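You operate a simulated robot arm through the tools that you are given. There is no shell and no other tool.

Carry out the task below with a simulated two-armed robot. There is one attempt and no reset: what you move stays moved.

TASK
Hold the lifting clamp with a scale on the top of the packing bench steady with one hand and flip the latch of the lifting clamp the other way with the other.

It is judged by the outcome, as a careful person would: the job done as asked, and still so three seconds after it is handed in. It fails if anything else is knocked over, pushed out of place, dropped, spilled or broken.

THE ROBOT
Two 7-joint arms with two-finger parallel grippers on one trunk, on a base that moves. Base frame: it is fixed to the floor where the robot stands at the start and does not move with it; the origin is under the middle of the robot, x ahead of it, y to its left, z up; the surface under the hand at the start is at about z = 760. Units: mm, degrees, N and s.
The left shoulder is at the start at [-82, 119, 851], the right one opposite. With the tool pointing down near the work surface each hand reaches from about 180 to 600 mm from the robot's upright axis, wherever it stands, measured 20 degrees to its own side. Places, roughly: latch of the lifting clamp [500, -100, 800]. Payload 3.43 kg a hand.
The TCP of each hand is the grasp point between the finger pads, 30 mm short of the fingertips. In the tool frame z runs along the fingers and y along their closing line. Largest opening 94 mm; finger width 28, thickness 10; the body of the gripper, 50 by 96 mm, starts 55 mm behind the TCP.
Orientation is that of the tool frame in the base frame, as a unit quaternion [x, y, z, w]. With the fingers straight down and closing along the base's y, the tool's x points along the base's -x, its y along +y and its z along -z.

THE INTERFACE
- The arms move only by the tool move_arm. It takes "left_steps", "right_steps" or both (then of equal length, played together; a hand with none holds still); each is a list of rows, each a list of 3 entries, a list of its own where there are three numbers: the finger opening in mm, from 0 to 94, then the shift along the tool's x, y, z in mm, then the turn, a rotation vector about the tool's x, y, z in degrees. In form: [[fingers, [x, y, z], [wx, wy, wz]], ...]. A call has 1 to 20 rows; each row shifts and turns the commanded pose from where the row before left it, along the tool's axes as they then stand. Each row takes 0.2 s and may step no farther than 50 mm and 8.6 degrees from the row before; otherwise, or with a gripper value out of range, the whole call is refused. A pose out of reach is approached as far as the arm can. The call stops where the force on the tool passes 40 N (or 10 N more than at its start, if that is more) or the arm is blocked; 0.2 s more then pass. The fingers move at their own pace (about 153 mm/s each) and stop on an object; they squeeze with about 26 N. The grip force told is the motor's: it shows also when the fingers shut on nothing. Time passes only in rows, and 0.2 s behind the last, so rows that do not move let the fingers close. It gives the time, the measured TCP pose, the force on the tool (base axes), the opening and the grip force at its end, in the units of the frame above (readings bear some noise), with the torque about the TCP (base axes, N m) and any sound that the robot's microphone picked up.
- Cameras (640 x 400 px; columns grow to the right, rows downward): "scene" is now at [27.9, -16.3, 1553.1]; the picture's right is [-0.23, -0.97, 0.00], its down [-0.79, 0.19, -0.58] and it looks along [0.57, -0.13, -0.81] (base axes); focal length 290 px, centre (320, 200). "left" rides on the left gripper at [76, -14, -102] in its tool frame; the picture's right is [0.18, 0.98, 0.00], its down [-0.75, 0.14, -0.64] and it looks along [-0.63, 0.12, 0.77] (tool axes); focal length 243 px, centre (320, 200). "right" rides on the right gripper at [76, 14, -102] in its tool frame; the picture's right is [-0.18, 0.98, 0.00], its down [-0.75, -0.14, -0.64] and it looks along [-0.63, -0.12, 0.77] (tool axes); focal length 243 px, centre (320, 200). There is no depth. A picture from a camera that has moved, and an enlarged one, comes with that camera's place and axes in the base frame and with its lens.
- camera(camera): a new picture of that camera. It takes no simulated time.
- raise_lower(by): moves the trunk up (or, below 0, down) by that many mm; the arms and the scene camera ride with it, the base frame stays. It gives what a move gives, with no picture.
- drive_base(legs): drives the robot by 1 to 6 legs, each [ahead, left, turn to the left] in mm, mm and degrees, along the robot's own axes; the way and the turn of a leg run together, so that a leg with both is an arc; at most 1500 mm and 180 degrees a leg. The arms and the cameras ride along, it lands a little off, and it stops where it bumps. It gives what a move gives.
- head_to(pan, tilt): turns the head with the scene camera to pan (to the left, within 143 degrees either way) and tilt (down, from -29 to 69), counted from straight ahead of the robot (the tilt from the chest, where the trunk bows). It gives what a move gives.
- zoom(camera, box): a new picture of the part [left, top, right, bottom] of that camera's present view, enlarged. It takes no simulated time.
- hand_in(): hands the job in; it is judged then, once.

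Places have to be worked out from the pictures, the camera data and where the tool is seen. Open the grippers and draw the arms clear of the work before you hand the job in, unless the task says otherwise.

The tools are called after "Request:" by a JSON object that holds its "api" and its "payload". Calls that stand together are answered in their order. move_arm: Moves the arms, as the interface text tells. Its arguments: {"type":"object","properties":{"left_steps":{"type":"array"},"right_steps":{"type":"array"}},"required":[]} The other tools are called the same way: raise_lower (by) moves the trunk up or down; drive_base (legs) drives the base; head_to (pan, tilt) turns the head that bears the scene camera; camera (camera) takes a picture; zoom (camera, box) takes an enlarged picture of a part of a camera's view; hand_in () hands the job in.

At the start:

```text
t: 0.0
left_eef_pos: [359.7, 53.6, 1064.3]
left_ee_rot: [0.0, 1.0, 0.001, -0.001]
left_force: [-0.1, -1.0, 0.0]
left_moment: [-0.02, 0.04, 0.02]
left_grip_width: 94.2
left_gripper_force: 0.1
right_eef_pos: [289.4, -220.2, 1114.3]
right_ee_rot: [0.0, 1.0, 0.0, 0.001]
right_force: [-0.1, 0.5, -0.7]
right_moment: [-0.02, 0.0, -0.01]
right_grip_width: 94.0
right_gripper_force: 0.0
trunk travel left (down, up): [-275.0, 60.0]
robot x, y, heading: [0.2, 2.2, 0.2]
head pan, tilt (commanded): [-13.2, 54.4]
```

scene: 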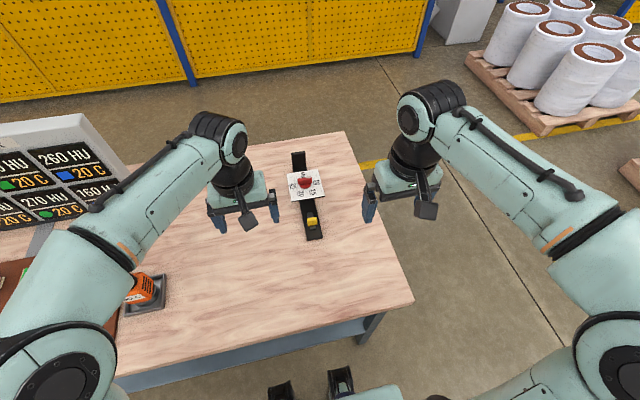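
right: 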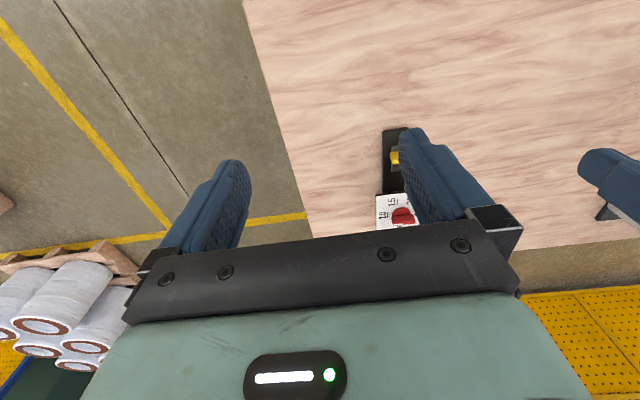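
left: 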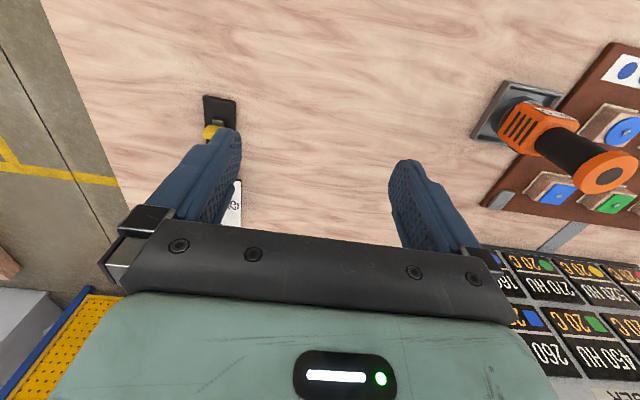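

The scene shows a black bar-like clamp with a white scale plate, a red knob/pointer and a yellow piece on the bench. I zoom in to understand the geometry.

Request:
{"api": "zoom", "payload": {"camera": "scene", "box": [260, 140, 360, 250]}}

Request:
{"api": "zoom", "payload": {"camera": "right", "box": [340, 110, 480, 240]}}

Request:
{"api": "zoom", "payload": {"camera": "left", "box": [160, 80, 300, 240]}}

```text
3.64 times, centred on (310, 195) of scene
camera zoom: at [27.9, -16.3, 1553.1], right [-0.23, -0.97, 0.0], down [-0.79, 0.19, -0.58], along [0.57, -0.13, -0.81], focal length 1056 px, centre (356, 218)
```

zoom: 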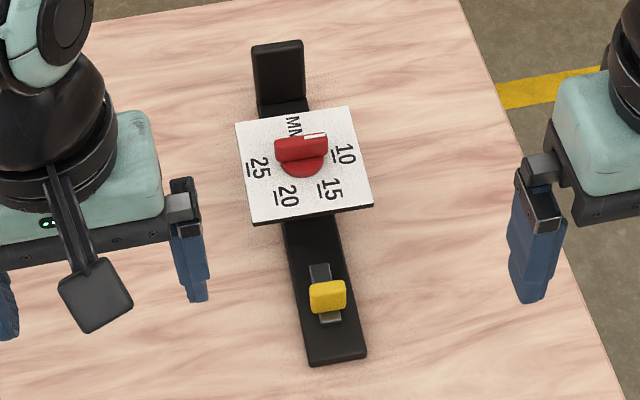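

```text
3.08 times, centred on (410, 175) of right
camera zoom: at [213.3, -204.0, 1217.3], right [0.18, 0.98, 0.0], down [0.75, -0.14, 0.64], along [0.63, -0.12, -0.77], focal length 746 px, centre (43, 277)
```

zoom: 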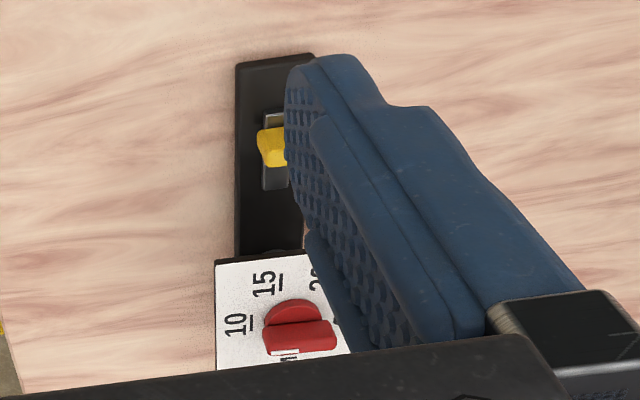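

```text
2.50 times, centred on (230, 160) of left
camera zoom: at [282.8, 38.3, 1166.8], right [-0.18, 0.98, 0.0], down [0.75, 0.14, 0.64], along [0.63, 0.12, -0.77], focal length 606 px, centre (545, 300)
```

zoom: 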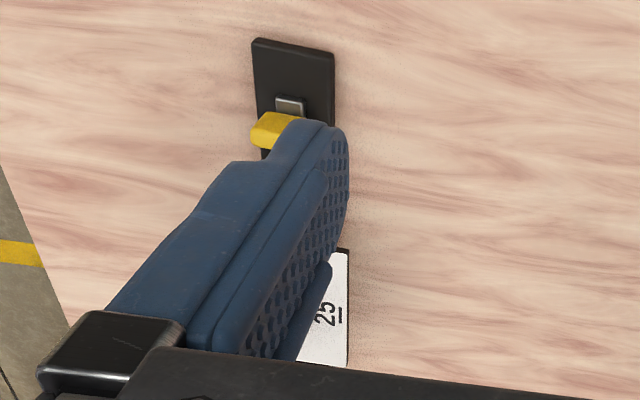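

The latch (yellow-capped lever) is at about [485,-96,800], on the near end of a bar about 47 mm wide that runs roughly from x=438 to x≈770. I move the right hand nearer so that its camera looks at the latch, and slide the left hand away to its side.

Request:
{"api": "move_arm", "payload": {"left_steps": [[94, [0, 16, 0], [0, 0, 0]], [94, [0, 16, 0], [0, 0, 0]], [94, [0, 16, 0], [0, 0, 0]], [94, [0, 16, 0], [0, 0, 0]], [94, [0, 16, 0], [0, 0, 0]], [94, [0, 16, 0], [0, 0, 0]], [94, [0, 0, 0], [0, 0, 0]]], "right_steps": [[94, [-16, 23, 30], [0, 0, 0]], [94, [-16, 23, 30], [0, 0, 0]], [94, [-16, 23, 30], [0, 0, 0]], [94, [-16, 23, 30], [0, 0, 0]], [94, [-16, 23, 30], [0, 0, 0]], [94, [-16, 23, 30], [0, 0, 0]], [94, [0, 0, 0], [0, 0, 0]]]}}

Request:
{"api": "camera", "payload": {"camera": "right"}}

Request:
{"api": "camera", "payload": {"camera": "scene"}}

```text
t: 1.6
left_eef_pos: [358.5, 147.5, 1063.4]
left_ee_rot: [0.0, 1.0, 0.0, 0.0]
left_force: [-0.4, -0.4, -0.5]
left_moment: [0.03, 0.02, -0.01]
left_grip_width: 94.0
left_gripper_force: 0.0
right_eef_pos: [388.3, -81.6, 935.0]
right_ee_rot: [0.001, 1.0, -0.001, 0.001]
right_force: [-0.4, 0.6, -0.6]
right_moment: [0.01, 0.0, 0.01]
right_grip_width: 93.9
right_gripper_force: 0.0
trunk travel left (down, up): [-275.0, 60.0]
robot x, y, heading: [4.0, 2.0, -0.1]
head pan, tilt (commanded): [-13.2, 54.4]
```

```text
taken
camera right: at [311.2, -65.6, 1037.9], right [0.18, 0.98, 0.0], down [0.75, -0.14, 0.64], along [0.63, -0.12, -0.77], focal length 243 px, centre (320, 200)
```

right: 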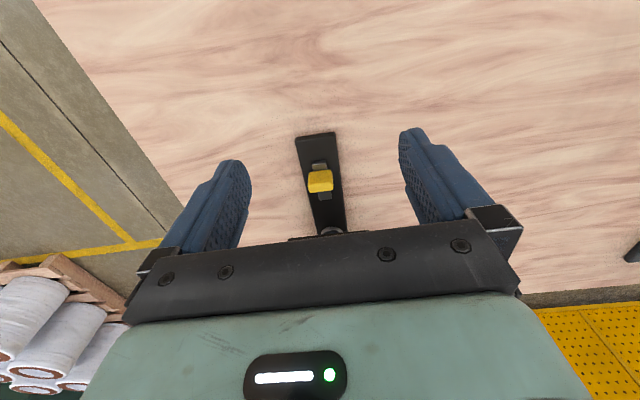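

```text
taken
camera scene: at [27.4, -16.9, 1553.1], right [-0.23, -0.97, 0.0], down [-0.79, 0.19, -0.58], along [0.57, -0.13, -0.81], focal length 290 px, centre (320, 200)
```

scene: 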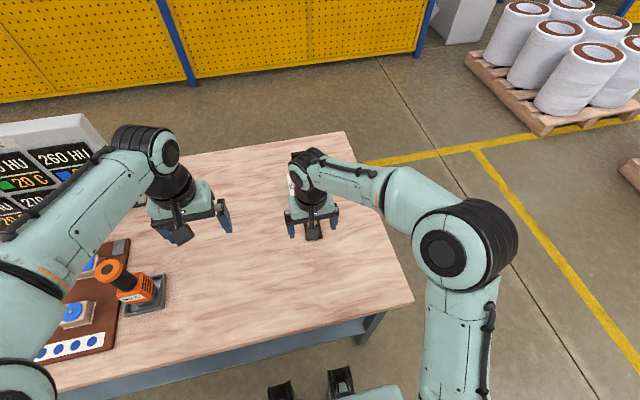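

The latch is now in the middle of the right camera's view; I enlarge it to read the lever's pose.

Request:
{"api": "zoom", "payload": {"camera": "right", "box": [270, 120, 380, 245]}}

Request:
{"api": "zoom", "payload": {"camera": "left", "box": [0, 80, 200, 260]}}

```text
3.20 times, centred on (325, 182) of right
camera zoom: at [311.2, -65.6, 1037.9], right [0.18, 0.98, 0.0], down [0.75, -0.14, 0.64], along [0.63, -0.12, -0.77], focal length 776 px, centre (304, 256)
```

zoom: 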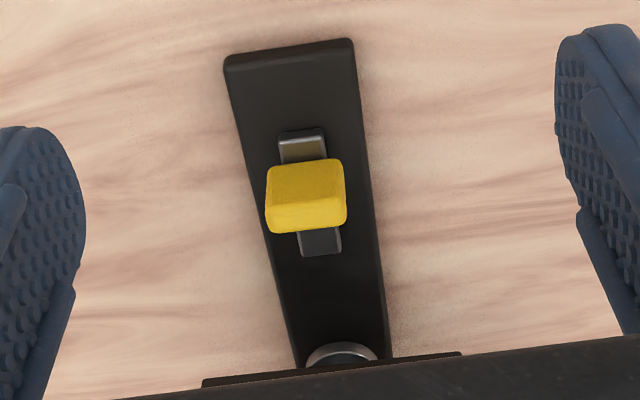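

```text
2.22 times, centred on (100, 170) of left
camera zoom: at [281.5, 133.4, 1166.5], right [-0.18, 0.98, 0.0], down [0.75, 0.14, 0.64], along [0.63, 0.12, -0.77], focal length 539 px, centre (809, 267)
```

zoom: 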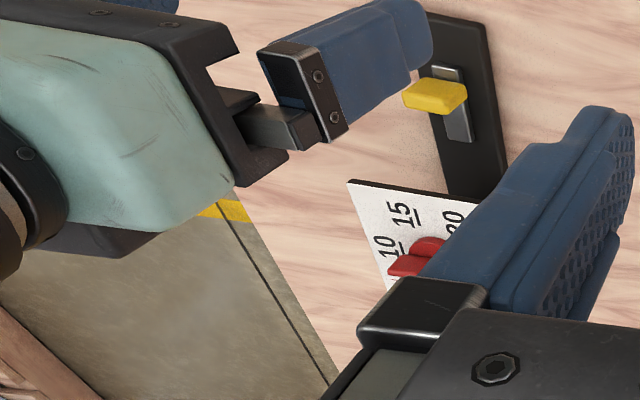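

The slot of the latch runs along the bar (x≈465–528, centre ≈497) and the yellow cap seems to lean toward the robot (-x). I draw the right hand aside, then bring the left hand in turned 90° so its camera looks from the left side at the lever.

Request:
{"api": "move_arm", "payload": {"right_steps": [[94, [9, -25, -19], [0, 0, 0]], [94, [9, -25, -19], [0, 0, 0]], [94, [9, -25, -19], [0, 0, 0]], [94, [9, -25, -19], [0, 0, 0]], [94, [9, -25, -19], [0, 0, 0]], [94, [9, -25, -19], [0, 0, 0]], [94, [0, 0, 0], [0, 0, 0]], [94, [0, 0, 0], [0, 0, 0]], [94, [0, 0, 0], [0, 0, 0]], [94, [0, 0, 0], [0, 0, 0]], [94, [0, 0, 0], [0, 0, 0]], [94, [0, 0, 0], [0, 0, 0]], [94, [0, 0, 0], [0, 0, 0]], [94, [0, 0, 0], [0, 0, 0]], [94, [0, 0, 0], [0, 0, 0]], [94, [0, 0, 0], [0, 0, 0]], [94, [0, 0, 0], [0, 0, 0]], [94, [0, 0, 0], [0, 0, 0]], [94, [0, 0, 0], [0, 0, 0]]], "left_steps": [[94, [0, 0, 0], [0, 0, 0]], [94, [-19, -21, 27], [0, 0, 0]], [94, [-19, -21, 27], [0, 0, 0]], [94, [-19, -21, 27], [0, 0, 0]], [94, [-19, -21, 27], [0, 0, 0]], [94, [-19, -21, 27], [0, 0, 0]], [94, [-19, -21, 27], [0, 0, 0]], [94, [0, 0, 0], [0, 0, 8.2]], [94, [0, 0, 0], [0, 0, 8.2]], [94, [0, 0, 0], [0, 0, 8.2]], [94, [0, 0, 0], [0, 0, 8.2]], [94, [0, 0, 0], [0, 0, 8.2]], [94, [0, 0, 0], [0, 0, 8.2]], [94, [0, 0, 0], [0, 0, 8.2]], [94, [0, 0, 0], [0, 0, 8.2]], [94, [0, 0, 0], [0, 0, 8.2]], [94, [0, 0, 0], [0, 0, 8.2]], [94, [0, 0, 0], [0, 0, 8]], [94, [0, 0, 0], [0, 0, 0]]]}}

Request:
{"api": "camera", "payload": {"camera": "left"}}

Request:
{"api": "camera", "payload": {"camera": "scene"}}

```text
t: 5.6
left_eef_pos: [474.2, 22.4, 902.1]
left_ee_rot: [0.709, 0.706, 0.0, 0.0]
left_force: [-0.2, -0.2, -0.4]
left_moment: [0.03, 0.0, 0.01]
left_grip_width: 94.0
left_gripper_force: 0.0
right_eef_pos: [332.9, -233.4, 1048.2]
right_ee_rot: [0.0, 1.0, 0.0, -0.001]
right_force: [0.3, 0.4, 0.2]
right_moment: [0.06, -0.02, 0.0]
right_grip_width: 93.7
right_gripper_force: 0.1
trunk travel left (down, up): [-275.0, 60.0]
robot x, y, heading: [0.9, -1.4, -0.1]
head pan, tilt (commanded): [-13.2, 54.4]
```

```text
taken
camera left: at [459.0, 99.1, 1004.5], right [0.98, 0.18, 0.0], down [0.14, -0.75, 0.64], along [0.12, -0.63, -0.77], focal length 243 px, centre (320, 200)
```

left: 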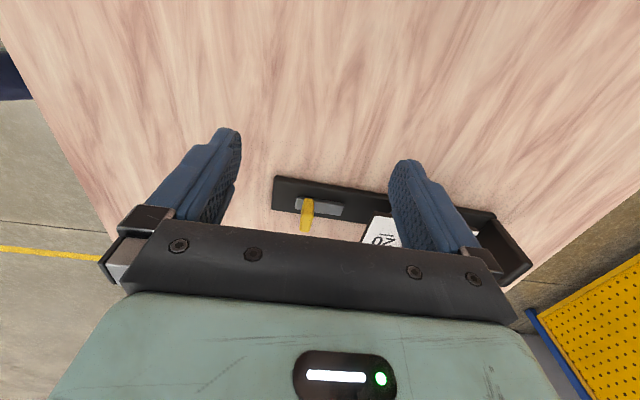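

```text
taken
camera scene: at [27.9, -16.3, 1553.1], right [-0.23, -0.97, 0.0], down [-0.79, 0.19, -0.58], along [0.57, -0.13, -0.81], focal length 290 px, centre (320, 200)
```

scene: 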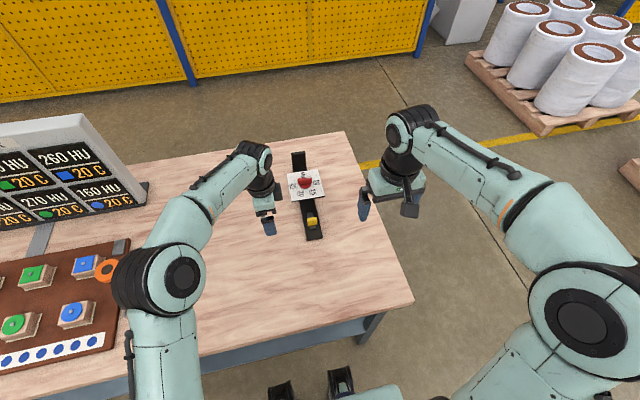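

Request:
{"api": "zoom", "payload": {"camera": "left", "box": [230, 160, 390, 260]}}

Request:
{"api": "zoom", "payload": {"camera": "left", "box": [350, 170, 550, 295]}}

Request:
{"api": "zoom", "payload": {"camera": "scene", "box": [265, 140, 355, 250]}}

```text
4.00 times, centred on (310, 210) of left
camera zoom: at [459.0, 99.1, 1004.5], right [0.98, 0.18, 0.0], down [0.14, -0.75, 0.64], along [0.12, -0.63, -0.77], focal length 970 px, centre (360, 160)
```

zoom: 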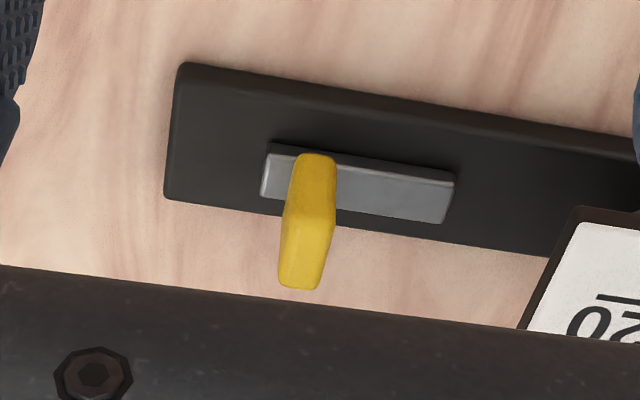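

```text
3.20 times, centred on (450, 232) of left
camera zoom: at [459.0, 99.1, 1004.5], right [0.98, 0.18, 0.0], down [0.14, -0.75, 0.64], along [0.12, -0.63, -0.77], focal length 776 px, centre (-96, 96)
```

zoom: 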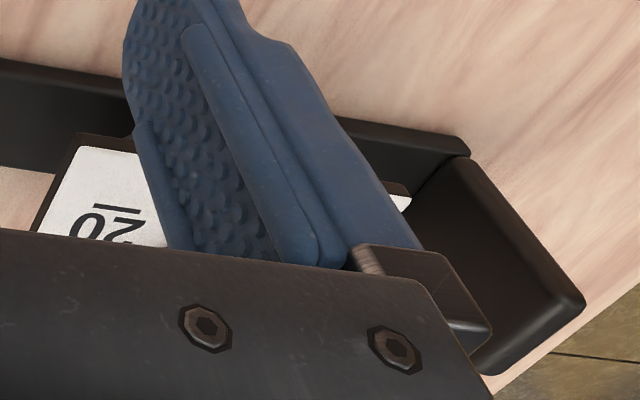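

```text
3.64 times, centred on (310, 195) of scene
camera zoom: at [27.9, -16.3, 1553.1], right [-0.23, -0.97, 0.0], down [-0.79, 0.19, -0.58], along [0.57, -0.13, -0.81], focal length 1056 px, centre (356, 218)
```

zoom: 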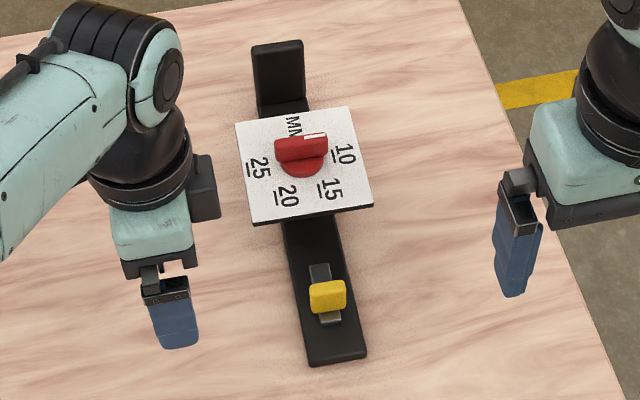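

From the side view the yellow cap sits at about [480,-97,799] while its slot centre is x≈496, so it leans toward the robot and has to be thrown to +x. My plan: the left hand, pitched forward from the robot's side, grips the near end of the bar across its width; the right hand, yawed 90°, pushes the cap away from the robot. I bring both to stand-off postures first.

Request:
{"api": "move_arm", "payload": {"left_steps": [[94, [0, 0, 0], [0, 0, -8.2]], [94, [0, 0, 0], [0, 0, -8.2]], [94, [0, 0, 0], [0, 0, -8.2]], [94, [0, 0, 0], [0, 0, -8.2]], [94, [0, 0, 0], [0, 0, -8.2]], [94, [0, 0, 0], [0, 0, -8.2]], [94, [0, 0, 0], [0, 0, -8.2]], [94, [0, 0, 0], [0, 0, -8.2]], [94, [0, 0, 0], [0, 0, -8.2]], [94, [0, 0, 0], [0, 0, -8.2]], [94, [0, 0, 0], [0, 0, -8]], [94, [45, 0, 0], [0, 0, 0]], [94, [45, 0, 0], [0, 0, 0]], [94, [44, 0, 0], [0, 0, 0]], [94, [0, -23, 0], [0, -8.4, 0]], [94, [0, -23, 0], [0, -8.4, 0]], [94, [0, -23, 0], [0, -8.4, 0]], [94, [0, -23, 0], [0, -8.4, 0]], [94, [0, -23, 0], [0, -8.4, 0]], [94, [0, 0, 0], [0, 0, 0]]], "right_steps": [[94, [0, -20, 0], [0, 0, 0]], [94, [0, -20, 0], [0, 0, 0]], [94, [0, -20, 0], [0, 0, 0]], [94, [0, 0, 0], [0, 0, -8.2]], [94, [0, 0, 0], [0, 0, -8.2]], [94, [0, 0, 0], [0, 0, -8.2]], [94, [0, 0, 0], [0, 0, -8.2]], [94, [0, 0, 0], [0, 0, -8.2]], [94, [0, 0, 0], [0, 0, -8.2]], [94, [0, 0, 0], [0, 0, -8.2]], [94, [0, 0, 0], [0, 0, -8.2]], [94, [0, 0, 0], [0, 0, -8.2]], [94, [0, 0, 0], [0, 0, -8.2]], [94, [0, 0, 0], [0, 0, -8]], [94, [0, 0, 0], [0, 0, 0]], [94, [0, 0, 0], [0, 0, 0]], [94, [0, 0, 0], [0, 0, 0]], [94, [0, 0, 0], [0, 0, 0]], [94, [0, 0, 0], [0, 0, 0]], [94, [0, 0, 0], [0, 0, 0]]]}}

Request:
{"api": "camera", "payload": {"camera": "left"}}

Request:
{"api": "camera", "payload": {"camera": "right"}}

Request:
{"api": "camera", "payload": {"camera": "scene"}}

```text
t: 9.8
left_eef_pos: [340.9, -91.4, 901.2]
left_ee_rot: [0.0, 0.933, 0.0, 0.359]
left_force: [-0.1, -0.2, 0.3]
left_moment: [0.0, 0.0, -0.04]
left_grip_width: 94.0
left_gripper_force: 0.0
right_eef_pos: [332.3, -291.6, 1048.7]
right_ee_rot: [0.707, -0.707, 0.001, -0.001]
right_force: [0.5, 0.5, 0.2]
right_moment: [0.01, 0.0, 0.0]
right_grip_width: 94.0
right_gripper_force: 0.0
trunk travel left (down, up): [-275.0, 60.0]
robot x, y, heading: [1.7, -0.8, -0.2]
head pan, tilt (commanded): [-13.2, 54.4]
```

```text
taken
camera left: at [214.6, -105.7, 926.8], right [-0.14, 0.98, -0.12], down [0.13, 0.14, 0.98], along [0.98, 0.12, -0.15], focal length 243 px, centre (320, 200)
```

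left: 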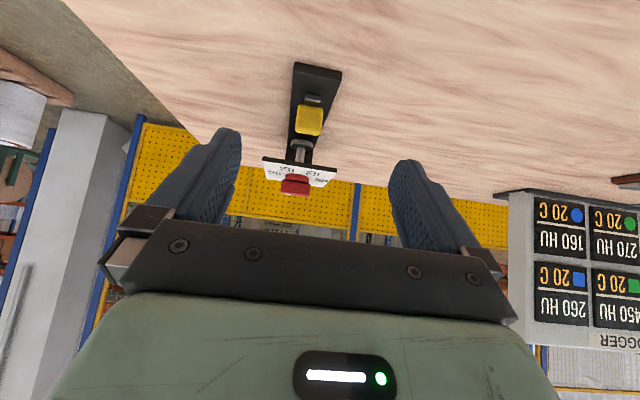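

```text
taken
camera right: at [317.8, -366.0, 1151.6], right [-0.98, 0.18, 0.0], down [0.14, 0.75, 0.64], along [0.12, 0.63, -0.77], focal length 243 px, centre (320, 200)
```

right: 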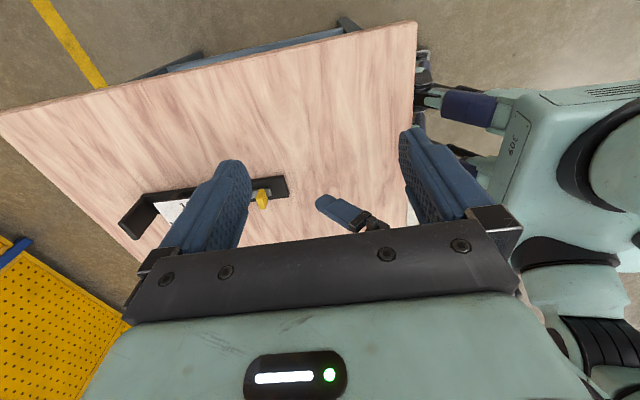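

```text
taken
camera scene: at [28.6, -15.2, 1553.2], right [-0.23, -0.97, 0.0], down [-0.79, 0.18, -0.58], along [0.57, -0.13, -0.81], focal length 290 px, centre (320, 200)
```

scene: 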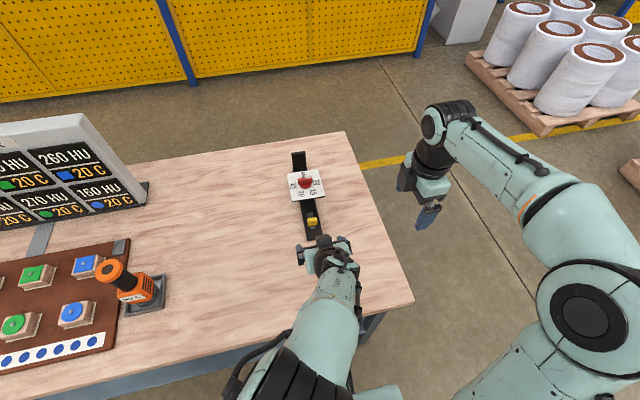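

Both are placed as planned. The left camera now looks nearly horizontally along the bar (picture upside down); I enlarge it to measure heights of bar, lever and plate.

Request:
{"api": "zoom", "payload": {"camera": "left", "box": [255, 50, 375, 205]}}

Request:
{"api": "zoom", "payload": {"camera": "right", "box": [100, 150, 360, 260]}}

```text
2.58 times, centred on (315, 128) of left
camera zoom: at [214.6, -105.7, 926.8], right [-0.14, 0.98, -0.12], down [0.13, 0.14, 0.98], along [0.98, 0.12, -0.15], focal length 626 px, centre (333, 387)
```

zoom: 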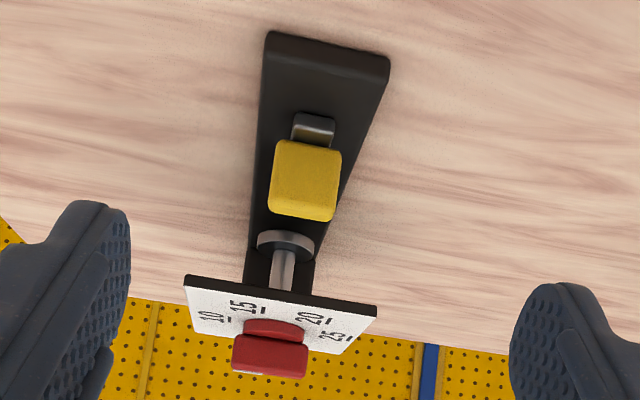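

```text
2.46 times, centred on (230, 205) of right
camera zoom: at [317.8, -366.0, 1151.6], right [-0.98, 0.18, 0.0], down [0.14, 0.75, 0.64], along [0.12, 0.63, -0.77], focal length 597 px, centre (542, 188)
```

zoom: 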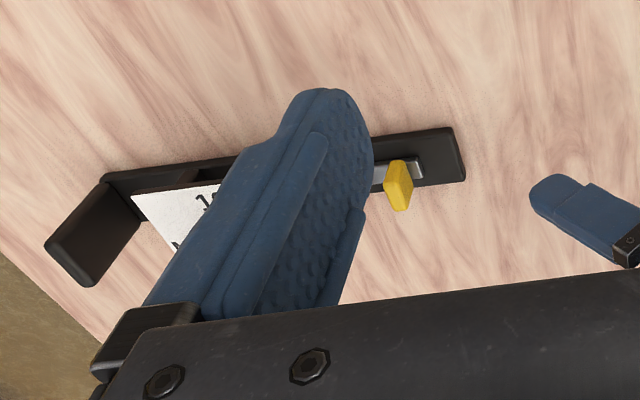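

The bar is only ~10 mm thick (z≈760–770), its near end at x≈436, centred y≈-96. I want a flatter side view of the lever, so I bring the right hand to the bar's right side and tilt it 40° so its camera looks almost horizontally at the latch.

Request:
{"api": "move_arm", "payload": {"right_steps": [[94, [-12.5, -24.5, 29.5], [0, 0, 0]], [94, [-12.5, -24.5, 29.5], [0, 0, 0]], [94, [-12.5, -24.5, 29.5], [0, 0, 0]], [94, [-12.5, -24.5, 29.5], [0, 0, 0]], [94, [-12.5, -24.5, 29.5], [0, 0, 0]], [94, [-12.5, -24.5, 29.5], [0, 0, 0]], [94, [0, 0, 0], [0, -8, 0]], [94, [0, 0, 0], [0, -8, 0]], [94, [0, 0, 0], [0, -8, 0]], [94, [0, 0, 0], [0, -8, 0]], [94, [0, 0, 0], [0, -8, 0]], [94, [0, 0, 0], [0, 0, 0]]]}}

Request:
{"api": "camera", "payload": {"camera": "right"}}

```text
t: 12.4
left_eef_pos: [338.3, -92.2, 901.4]
left_ee_rot: [0.0, 0.934, 0.0, 0.358]
left_force: [0.1, -0.6, 0.0]
left_moment: [-0.02, -0.03, -0.03]
left_grip_width: 94.1
left_gripper_force: 0.1
right_eef_pos: [478.3, -216.2, 872.0]
right_ee_rot: [-0.664, 0.664, 0.242, 0.242]
right_force: [0.0, -0.3, 0.0]
right_moment: [0.01, 0.03, -0.02]
right_grip_width: 93.9
right_gripper_force: 0.1
trunk travel left (down, up): [-275.0, 60.0]
robot x, y, heading: [2.2, -0.5, 0.1]
head pan, tilt (commanded): [-13.2, 54.4]
```

```text
taken
camera right: at [464.8, -339.5, 901.1], right [-0.98, 0.14, 0.12], down [0.14, 0.16, 0.98], along [0.12, 0.98, -0.18], focal length 243 px, centre (320, 200)
```

right: 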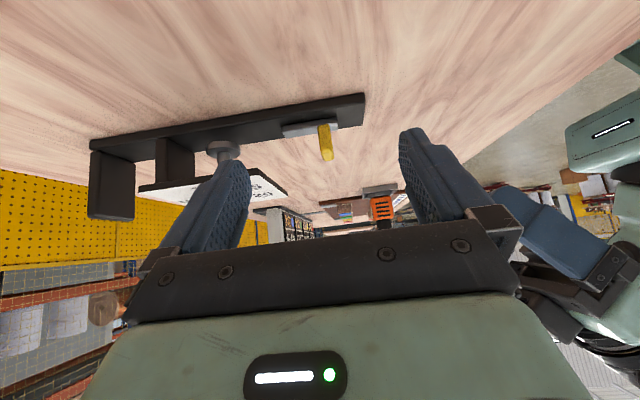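

Request:
{"api": "zoom", "payload": {"camera": "right", "box": [260, 80, 380, 180]}}

Request:
{"api": "zoom", "payload": {"camera": "right", "box": [80, 80, 380, 230]}}

```text
4.00 times, centred on (320, 130) of right
camera zoom: at [464.8, -339.5, 901.1], right [-0.98, 0.14, 0.12], down [0.14, 0.16, 0.98], along [0.12, 0.98, -0.18], focal length 970 px, centre (320, 480)
```

zoom: 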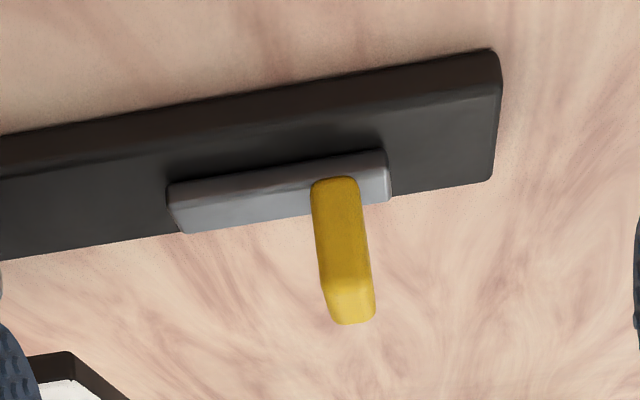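

```text
2.13 times, centred on (230, 155) of right
camera zoom: at [464.8, -339.5, 901.1], right [-0.98, 0.14, 0.12], down [0.14, 0.16, 0.98], along [0.12, 0.98, -0.18], focal length 518 px, centre (512, 296)
```

zoom: 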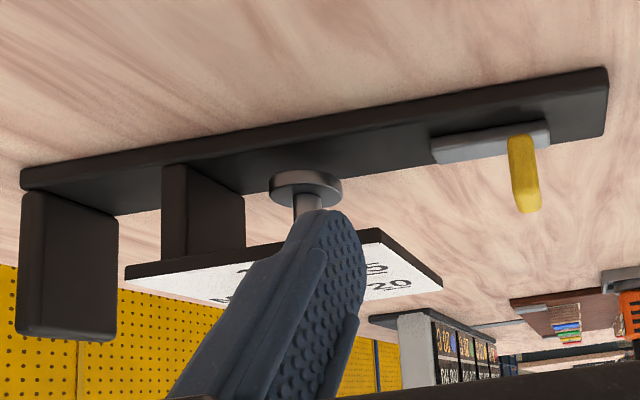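

The view is clear now: an upright yellow tab (x≈474–486, y≈-111…-83, z≈785–820) stands at the robot-side end of a metal track (x≈467–522); it has to go to +x. I now bring the left hand, pitched to 34°, astride the near end of the bar just above the bench, fingers open.

Request:
{"api": "move_arm", "payload": {"left_steps": [[94, [0, 0, 0], [0, 8, 0]], [94, [-6, -1, 34], [0.8, 0, 1.2]], [94, [-6, -1, 34], [0, 0, 0]], [94, [-6, -1, 34], [0, 0, 0]], [94, [-6, -1, 32], [0, 0, 0]], [94, [0, 0, 0], [0, 0, 0]]]}}

Request:
{"api": "camera", "payload": {"camera": "right"}}

Request:
{"api": "camera", "payload": {"camera": "left"}}

Request:
{"api": "camera", "payload": {"camera": "scene"}}

```text
t: 13.8
left_eef_pos: [433.6, -98.9, 804.3]
left_ee_rot: [0.012, 0.956, -0.004, 0.292]
left_force: [-0.3, -0.1, -0.5]
left_moment: [0.01, 0.01, 0.0]
left_grip_width: 93.9
left_gripper_force: 0.0
right_eef_pos: [478.9, -216.4, 873.2]
right_ee_rot: [-0.664, 0.665, 0.241, 0.242]
right_force: [0.1, -0.5, 1.0]
right_moment: [0.02, -0.01, 0.0]
right_grip_width: 93.7
right_gripper_force: 0.0
trunk travel left (down, up): [-275.0, 60.0]
robot x, y, heading: [-1.8, 1.0, -0.1]
head pan, tilt (commanded): [-13.2, 54.4]
```

```text
taken
camera right: at [464.5, -339.6, 901.3], right [-0.98, 0.14, 0.12], down [0.14, 0.16, 0.98], along [0.12, 0.98, -0.18], focal length 243 px, centre (320, 200)
```

right: 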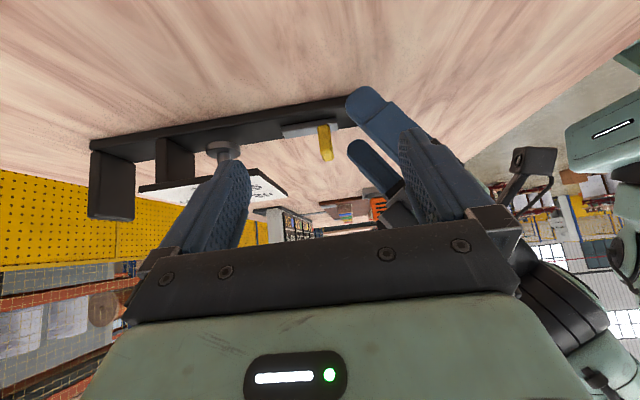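

```text
taken
camera left: at [312.3, -109.5, 847.4], right [-0.13, 0.99, -0.1], down [0.27, 0.13, 0.95], along [0.95, 0.09, -0.28], focal length 243 px, centre (320, 200)
```

left: 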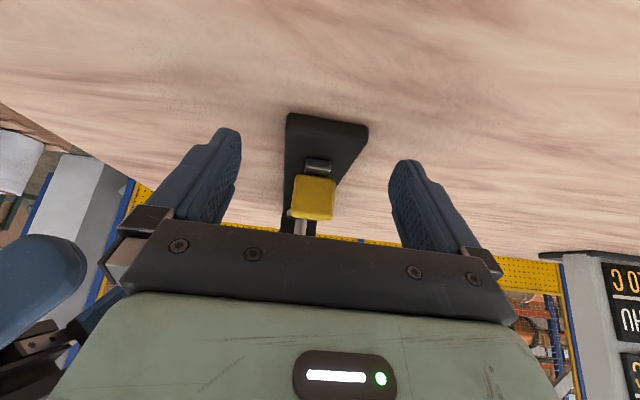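

```text
taken
camera scene: at [27.5, -16.1, 1553.1], right [-0.23, -0.97, 0.0], down [-0.79, 0.19, -0.58], along [0.57, -0.13, -0.81], focal length 290 px, centre (320, 200)
```

scene: 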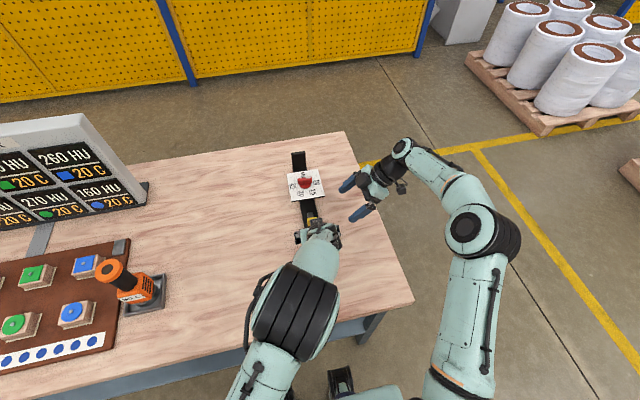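

The left hand straddles the bar end with its tips still a little above the bench. I enlarge both views to check lateral centring before lowering.

Request:
{"api": "zoom", "payload": {"camera": "left", "box": [200, 90, 440, 240]}}

Request:
{"api": "zoom", "payload": {"camera": "right", "box": [280, 70, 440, 190]}}

```text
2.67 times, centred on (320, 165) of left
camera zoom: at [312.3, -109.5, 847.4], right [-0.13, 0.99, -0.1], down [0.27, 0.13, 0.95], along [0.95, 0.09, -0.28], focal length 647 px, centre (320, 293)
```

zoom: 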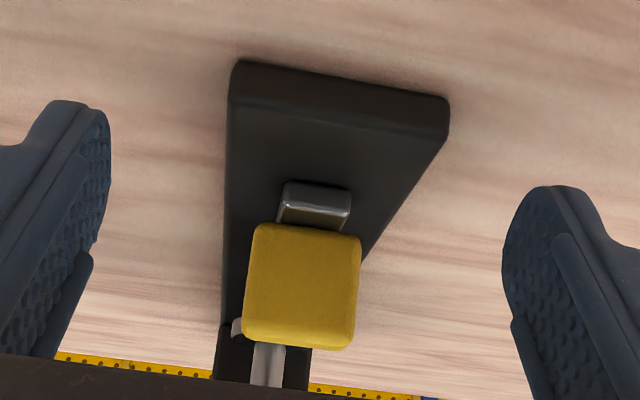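

```text
3.33 times, centred on (360, 130) of right
camera zoom: at [464.5, -339.6, 901.3], right [-0.98, 0.14, 0.12], down [0.14, 0.16, 0.98], along [0.12, 0.98, -0.18], focal length 809 px, centre (187, 433)
```

zoom: 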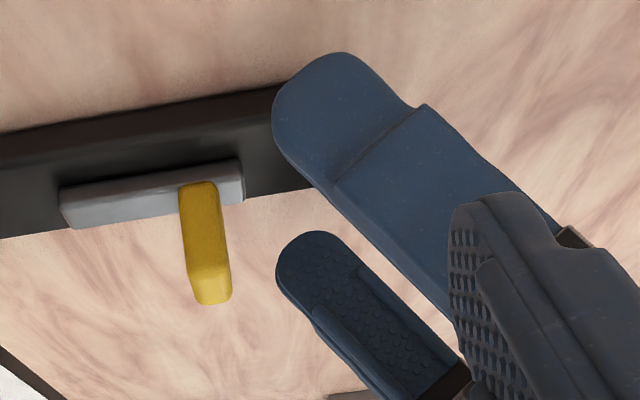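

The finger ends are rounded, so their lowest point is ~27 mm below the TCP; at TCP z≈789 they come to z≈762. The bar's near end is centred at y≈-97.5 and the hand at ≈-98.7, so I shift 1.3 mm left, 4 mm ahead and lower 15 mm.

Request:
{"api": "move_arm", "payload": {"left_steps": [[94, [2.4, 0.7, 7.1], [0, 0, 0]], [94, [2.4, 0.6, 7.1], [0, 0, 0]], [94, [0, 0, 0], [0, 0, 0]]]}}

Request:
{"api": "zoom", "payload": {"camera": "left", "box": [200, 90, 440, 240]}}

Request:
{"api": "zoom", "payload": {"camera": "right", "box": [280, 70, 440, 190]}}

```text
t: 14.6
left_eef_pos: [437.1, -96.7, 792.9]
left_ee_rot: [0.011, 0.956, -0.003, 0.294]
left_force: [-7.4, 0.0, 15.4]
left_moment: [0.79, 0.12, 0.49]
left_grip_width: 93.8
left_gripper_force: 0.2
right_eef_pos: [477.5, -215.7, 872.5]
right_ee_rot: [0.665, -0.664, -0.241, -0.243]
right_force: [0.1, 0.0, 0.4]
right_moment: [-0.01, 0.0, -0.02]
right_grip_width: 94.1
right_gripper_force: 0.0
trunk travel left (down, up): [-275.0, 60.0]
robot x, y, heading: [-1.1, -0.0, 0.1]
head pan, tilt (commanded): [-13.2, 54.4]
```

```text
2.67 times, centred on (320, 165) of left
camera zoom: at [315.7, -108.8, 834.8], right [-0.13, 0.99, -0.1], down [0.27, 0.14, 0.95], along [0.96, 0.09, -0.28], focal length 647 px, centre (320, 293)
```

zoom: 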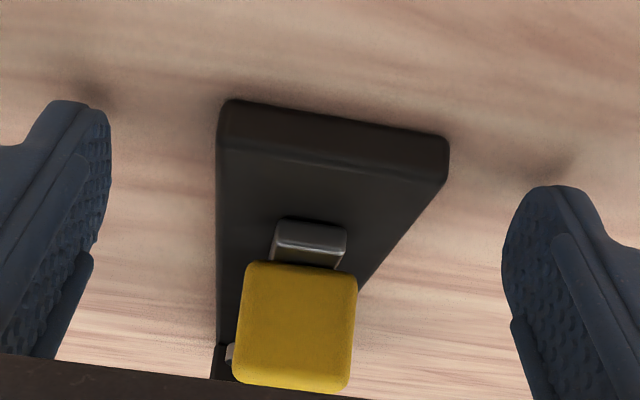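

```text
3.33 times, centred on (360, 130) of right
camera zoom: at [463.6, -339.7, 902.1], right [-0.98, 0.14, 0.12], down [0.14, 0.16, 0.98], along [0.12, 0.98, -0.18], focal length 809 px, centre (187, 433)
```

zoom: 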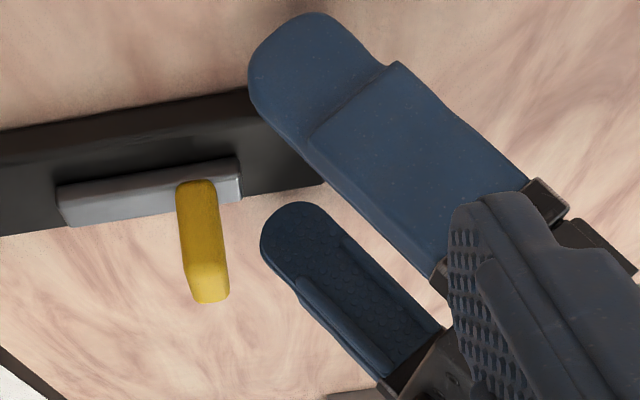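

The fingertips have just touched the bench (15 N upward). I lift 2 mm off the bench and then close on the bar's sides.

Request:
{"api": "move_arm", "payload": {"left_steps": [[94, [-1.1, 0, -1.7], [0, 0, 0]], [80, [0, 0, 0], [0, 0, 0]], [66, [0, 0, 0], [0, 0, 0]], [54, [0, 0, 0], [0, 0, 0]], [44, [0, 0, 0], [0, 0, 0]], [40, [0, 0, 0], [0, 0, 0]], [40, [0, 0, 0], [0, 0, 0]]]}}

Request:
{"api": "zoom", "payload": {"camera": "left", "box": [200, 90, 440, 240]}}

Request:
{"api": "zoom", "payload": {"camera": "right", "box": [280, 70, 440, 190]}}

```text
t: 16.2
left_eef_pos: [438.1, -96.6, 791.9]
left_ee_rot: [0.012, 0.956, -0.003, 0.294]
left_force: [-1.5, 3.4, 12.9]
left_moment: [0.28, -0.24, 0.11]
left_grip_width: 49.7
left_gripper_force: 26.5
right_eef_pos: [478.4, -217.1, 871.8]
right_ee_rot: [0.665, -0.664, -0.241, -0.242]
right_force: [0.6, -0.3, -0.5]
right_moment: [-0.01, 0.01, 0.0]
right_grip_width: 94.0
right_gripper_force: 0.1
trunk travel left (down, up): [-275.0, 60.0]
robot x, y, heading: [0.8, -4.8, 0.2]
head pan, tilt (commanded): [-13.2, 54.4]
```

```text
2.67 times, centred on (320, 165) of left
camera zoom: at [316.7, -107.5, 835.0], right [-0.13, 0.99, -0.1], down [0.27, 0.13, 0.95], along [0.95, 0.09, -0.28], focal length 647 px, centre (320, 293)
```

zoom: 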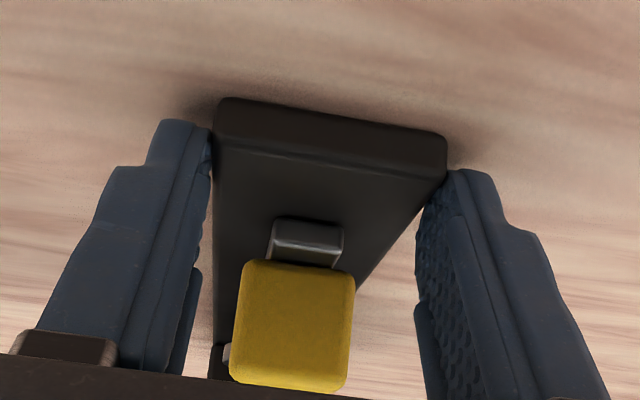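

```text
3.33 times, centred on (360, 130) of right
camera zoom: at [464.1, -339.3, 901.7], right [-0.98, 0.14, 0.12], down [0.14, 0.16, 0.98], along [0.12, 0.98, -0.18], focal length 809 px, centre (187, 433)
```

zoom: 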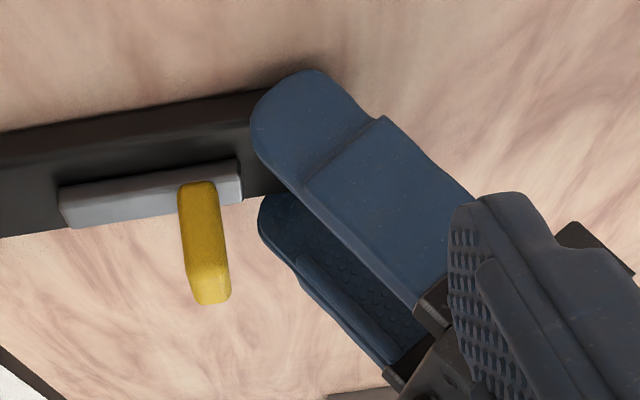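

The bar is held: opening 49.7 mm at 26.5 N, clamp not displaced. Now I bring the right hand upright again, raise it and carry it over the latch with the fingers opened to about 36 mm, staying well above the tab.

Request:
{"api": "move_arm", "payload": {"right_steps": [[94, [0, 0, -10], [0, 8, 0]], [80, [0, 0, -10], [0, 8, 0]], [66, [0, 0, -10], [0, 8, 0]], [52, [0, 0, 0], [0, 8, 0]], [36, [0, 0, 0], [0, 8, 0]], [36, [0, 0, -20], [0, 0, 0]], [36, [-30, -1, 0], [0, 0, 0]], [36, [-30, -1, 0], [0, 0, 0]], [36, [-30, -1, 0], [0, 0, 0]], [36, [0, 0, 0], [0, 0, 0]]]}}

Request:
{"api": "camera", "payload": {"camera": "right"}}

Request:
{"api": "camera", "payload": {"camera": "scene"}}

Request:
{"api": "camera", "payload": {"camera": "left"}}

```text
t: 18.4
left_eef_pos: [438.2, -95.9, 793.3]
left_ee_rot: [0.011, 0.956, -0.003, 0.294]
left_force: [1.2, 3.9, 14.6]
left_moment: [0.42, -0.12, 0.25]
left_grip_width: 49.5
left_gripper_force: 26.1
right_eef_pos: [482.0, -142.0, 917.8]
right_ee_rot: [0.707, -0.707, 0.001, 0.0]
right_force: [0.5, -0.2, -0.3]
right_moment: [-0.01, -0.01, 0.04]
right_grip_width: 36.3
right_gripper_force: 0.1
trunk travel left (down, up): [-275.0, 60.0]
robot x, y, heading: [2.7, -3.6, -0.0]
head pan, tilt (commanded): [-13.2, 54.4]
```

```text
taken
camera right: at [467.7, -216.3, 1021.1], right [-0.98, 0.18, 0.0], down [0.14, 0.75, 0.64], along [0.12, 0.63, -0.77], focal length 243 px, centre (320, 200)
```

right: 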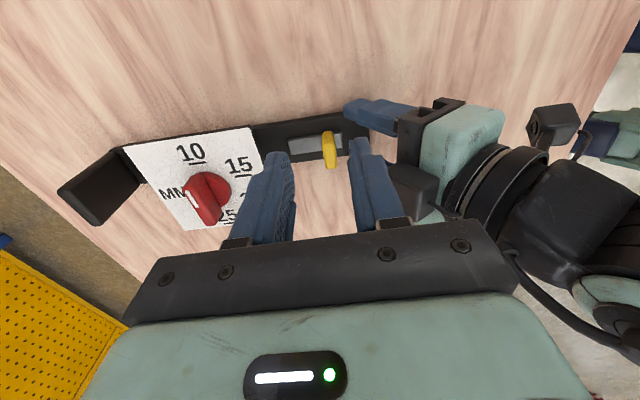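

```text
taken
camera scene: at [26.8, -15.5, 1553.2], right [-0.23, -0.97, 0.0], down [-0.79, 0.18, -0.58], along [0.57, -0.13, -0.81], focal length 290 px, centre (320, 200)
```

scene: 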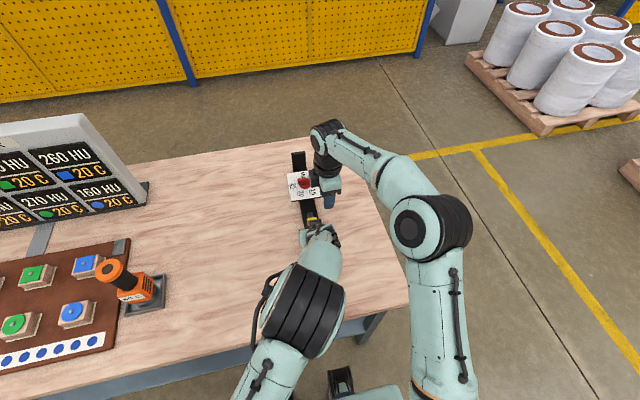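

```text
taken
camera left: at [316.6, -107.6, 835.0], right [-0.13, 0.99, -0.1], down [0.27, 0.13, 0.95], along [0.95, 0.09, -0.28], focal length 243 px, centre (320, 200)
```

left: 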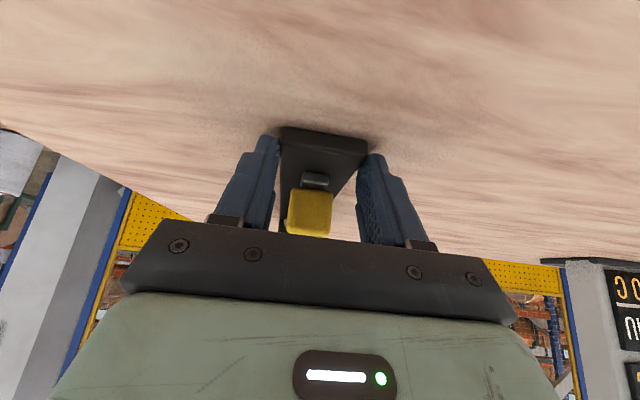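

Clear of everything. The tab appears between the two right fingers; I enlarge to pin down its position relative to the hand.

Request:
{"api": "zoom", "payload": {"camera": "right", "box": [250, 90, 410, 250]}}

```text
2.50 times, centred on (330, 170) of right
camera zoom: at [467.7, -216.3, 1021.1], right [-0.98, 0.18, 0.0], down [0.14, 0.75, 0.64], along [0.12, 0.63, -0.77], focal length 606 px, centre (295, 275)
```

zoom: 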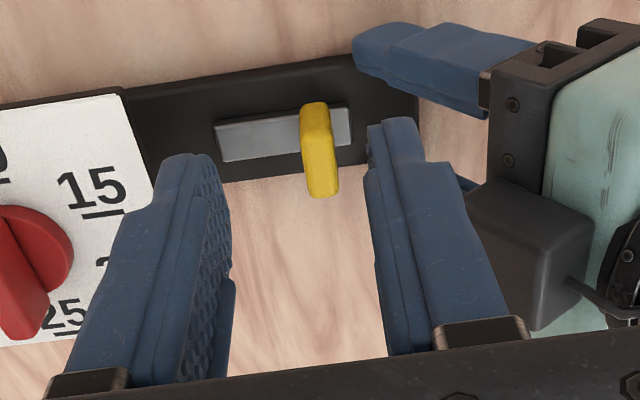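

The tab at x≈474–486 lies centrally between the fingers (inner faces ≈464 and ≈500). I move 45 mm left to be above it and lower until the tips are at about z=795, astride the tab.

Request:
{"api": "move_arm", "payload": {"right_steps": [[36, [-22.5, 0, 0], [0, 0, 0]], [36, [-22.5, 0, 0], [0, 0, 0]], [36, [0, 0, 20], [0, 0, 0]], [36, [0, 0, 20], [0, 0, 0]], [36, [0, 0, 18], [0, 0, 0]], [36, [0, 0, 0], [0, 0, 0]]]}}

Request:
{"api": "camera", "payload": {"camera": "right"}}

Request:
{"api": "camera", "payload": {"camera": "left"}}

```text
t: 19.8
left_eef_pos: [437.5, -96.1, 793.0]
left_ee_rot: [0.012, 0.956, -0.003, 0.294]
left_force: [1.1, 5.4, 16.3]
left_moment: [0.31, -0.14, -0.01]
left_grip_width: 49.7
left_gripper_force: 26.0
right_eef_pos: [481.3, -96.1, 859.9]
right_ee_rot: [-0.707, 0.707, 0.0, 0.001]
right_force: [-0.3, 0.3, 0.1]
right_moment: [-0.06, 0.01, 0.02]
right_grip_width: 35.8
right_gripper_force: 0.0
trunk travel left (down, up): [-275.0, 60.0]
robot x, y, heading: [-0.2, 3.7, 0.1]
head pan, tilt (commanded): [-13.2, 54.4]
```

```text
taken
camera right: at [467.5, -171.5, 962.9], right [-0.98, 0.18, 0.0], down [0.14, 0.75, 0.64], along [0.12, 0.63, -0.77], focal length 243 px, centre (320, 200)
```

right: 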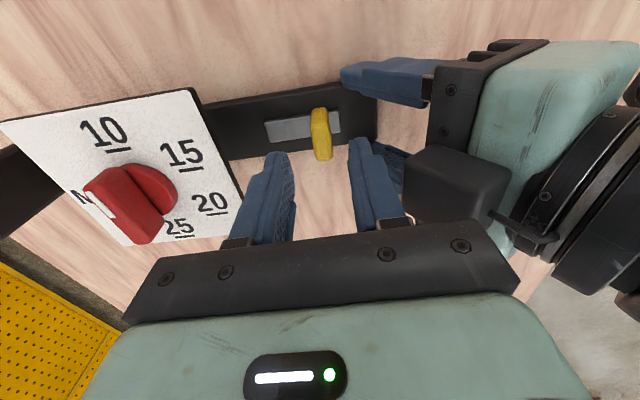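

```text
taken
camera left: at [316.6, -107.6, 835.0], right [-0.13, 0.99, -0.1], down [0.27, 0.13, 0.95], along [0.95, 0.09, -0.28], focal length 243 px, centre (320, 200)
```

left: 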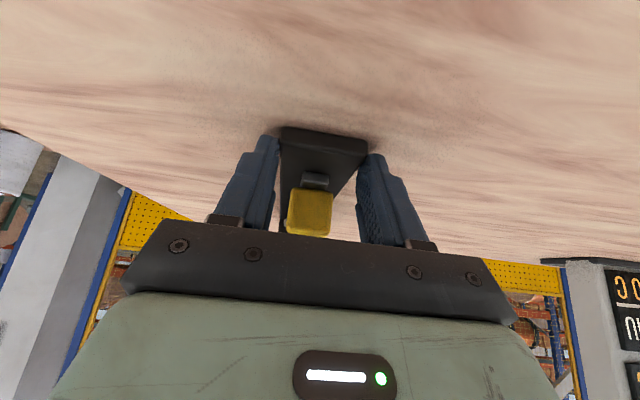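

The left gripper carries a black box at about [419,-94,875] that the right gripper's body (x≥433, z≥880 if lowered upright) would hit. So I rise, back off to the right and tilt the right hand 48° so that its body stays off to the right while the fingers reach the tab, and stop short to check.

Request:
{"api": "move_arm", "payload": {"right_steps": [[36, [0, 0, -40], [0, 0, 0]], [32, [35, 0, 0], [0, 0, 0]], [30, [35, 0, 0], [0, 0, 0]], [30, [0, 0, 0], [0, -8, 0]], [30, [0, 0, 0], [0, -8, 0]], [30, [0, 0, 0], [0, -8, 0]], [30, [0, 0, 0], [0, -8, 0]], [30, [0, 0, 0], [0, -8, 0]], [30, [0, 0, 0], [0, -8, 0]], [30, [13, 0, 25], [0, 0, 0]], [30, [13, 0, 25], [0, 0, 0]], [30, [0, 0, 0], [0, 0, 0]]]}}

Request:
{"api": "camera", "payload": {"camera": "right"}}

Request:
{"api": "camera", "payload": {"camera": "scene"}}

```text
t: 22.4
left_eef_pos: [437.6, -97.1, 792.1]
left_ee_rot: [0.011, 0.956, -0.003, 0.293]
left_force: [1.8, 3.3, 17.4]
left_moment: [0.46, -0.17, 0.1]
left_grip_width: 49.9
left_gripper_force: 25.7
right_eef_pos: [480.4, -147.2, 845.6]
right_ee_rot: [0.646, -0.646, -0.287, -0.288]
right_force: [0.0, -0.1, 0.3]
right_moment: [-0.01, 0.02, 0.0]
right_grip_width: 29.9
right_gripper_force: 0.1
trunk travel left (down, up): [-275.0, 60.0]
robot x, y, heading: [-1.6, 1.3, -0.1]
head pan, tilt (commanded): [-13.2, 54.4]
```

```text
taken
camera right: at [466.4, -272.4, 857.9], right [-0.98, 0.12, 0.14], down [0.14, 0.03, 0.99], along [0.12, 0.99, -0.04], focal length 243 px, centre (320, 200)
```

right: 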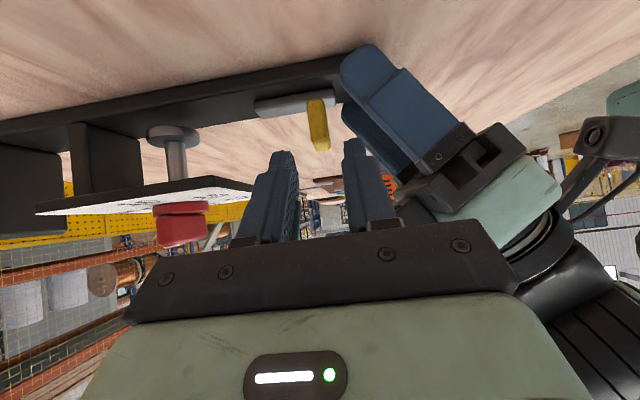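

```text
taken
camera scene: at [26.8, -15.5, 1553.2], right [-0.23, -0.97, 0.0], down [-0.79, 0.18, -0.58], along [0.57, -0.13, -0.81], focal length 290 px, centre (320, 200)
```

scene: 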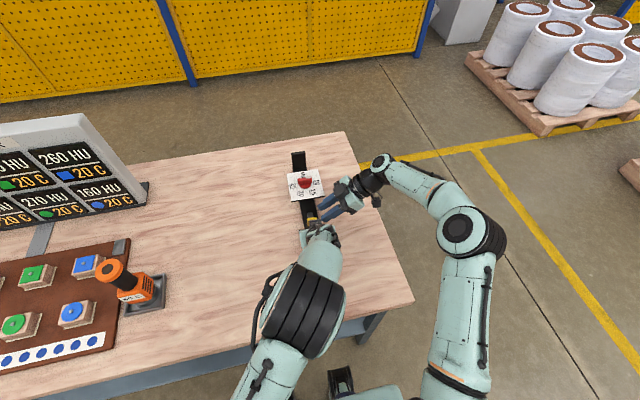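

Request:
{"api": "zoom", "payload": {"camera": "right", "box": [220, 80, 420, 230]}}

```text
2.67 times, centred on (320, 155) of right
camera zoom: at [466.4, -272.4, 857.9], right [-0.98, 0.12, 0.14], down [0.14, 0.03, 0.99], along [0.12, 0.99, -0.04], focal length 647 px, centre (320, 320)
```

zoom: 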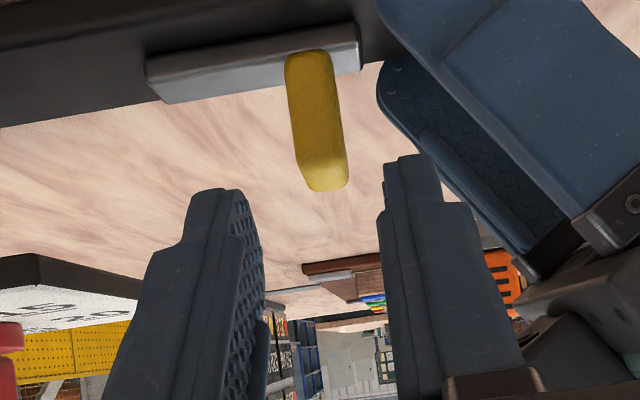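

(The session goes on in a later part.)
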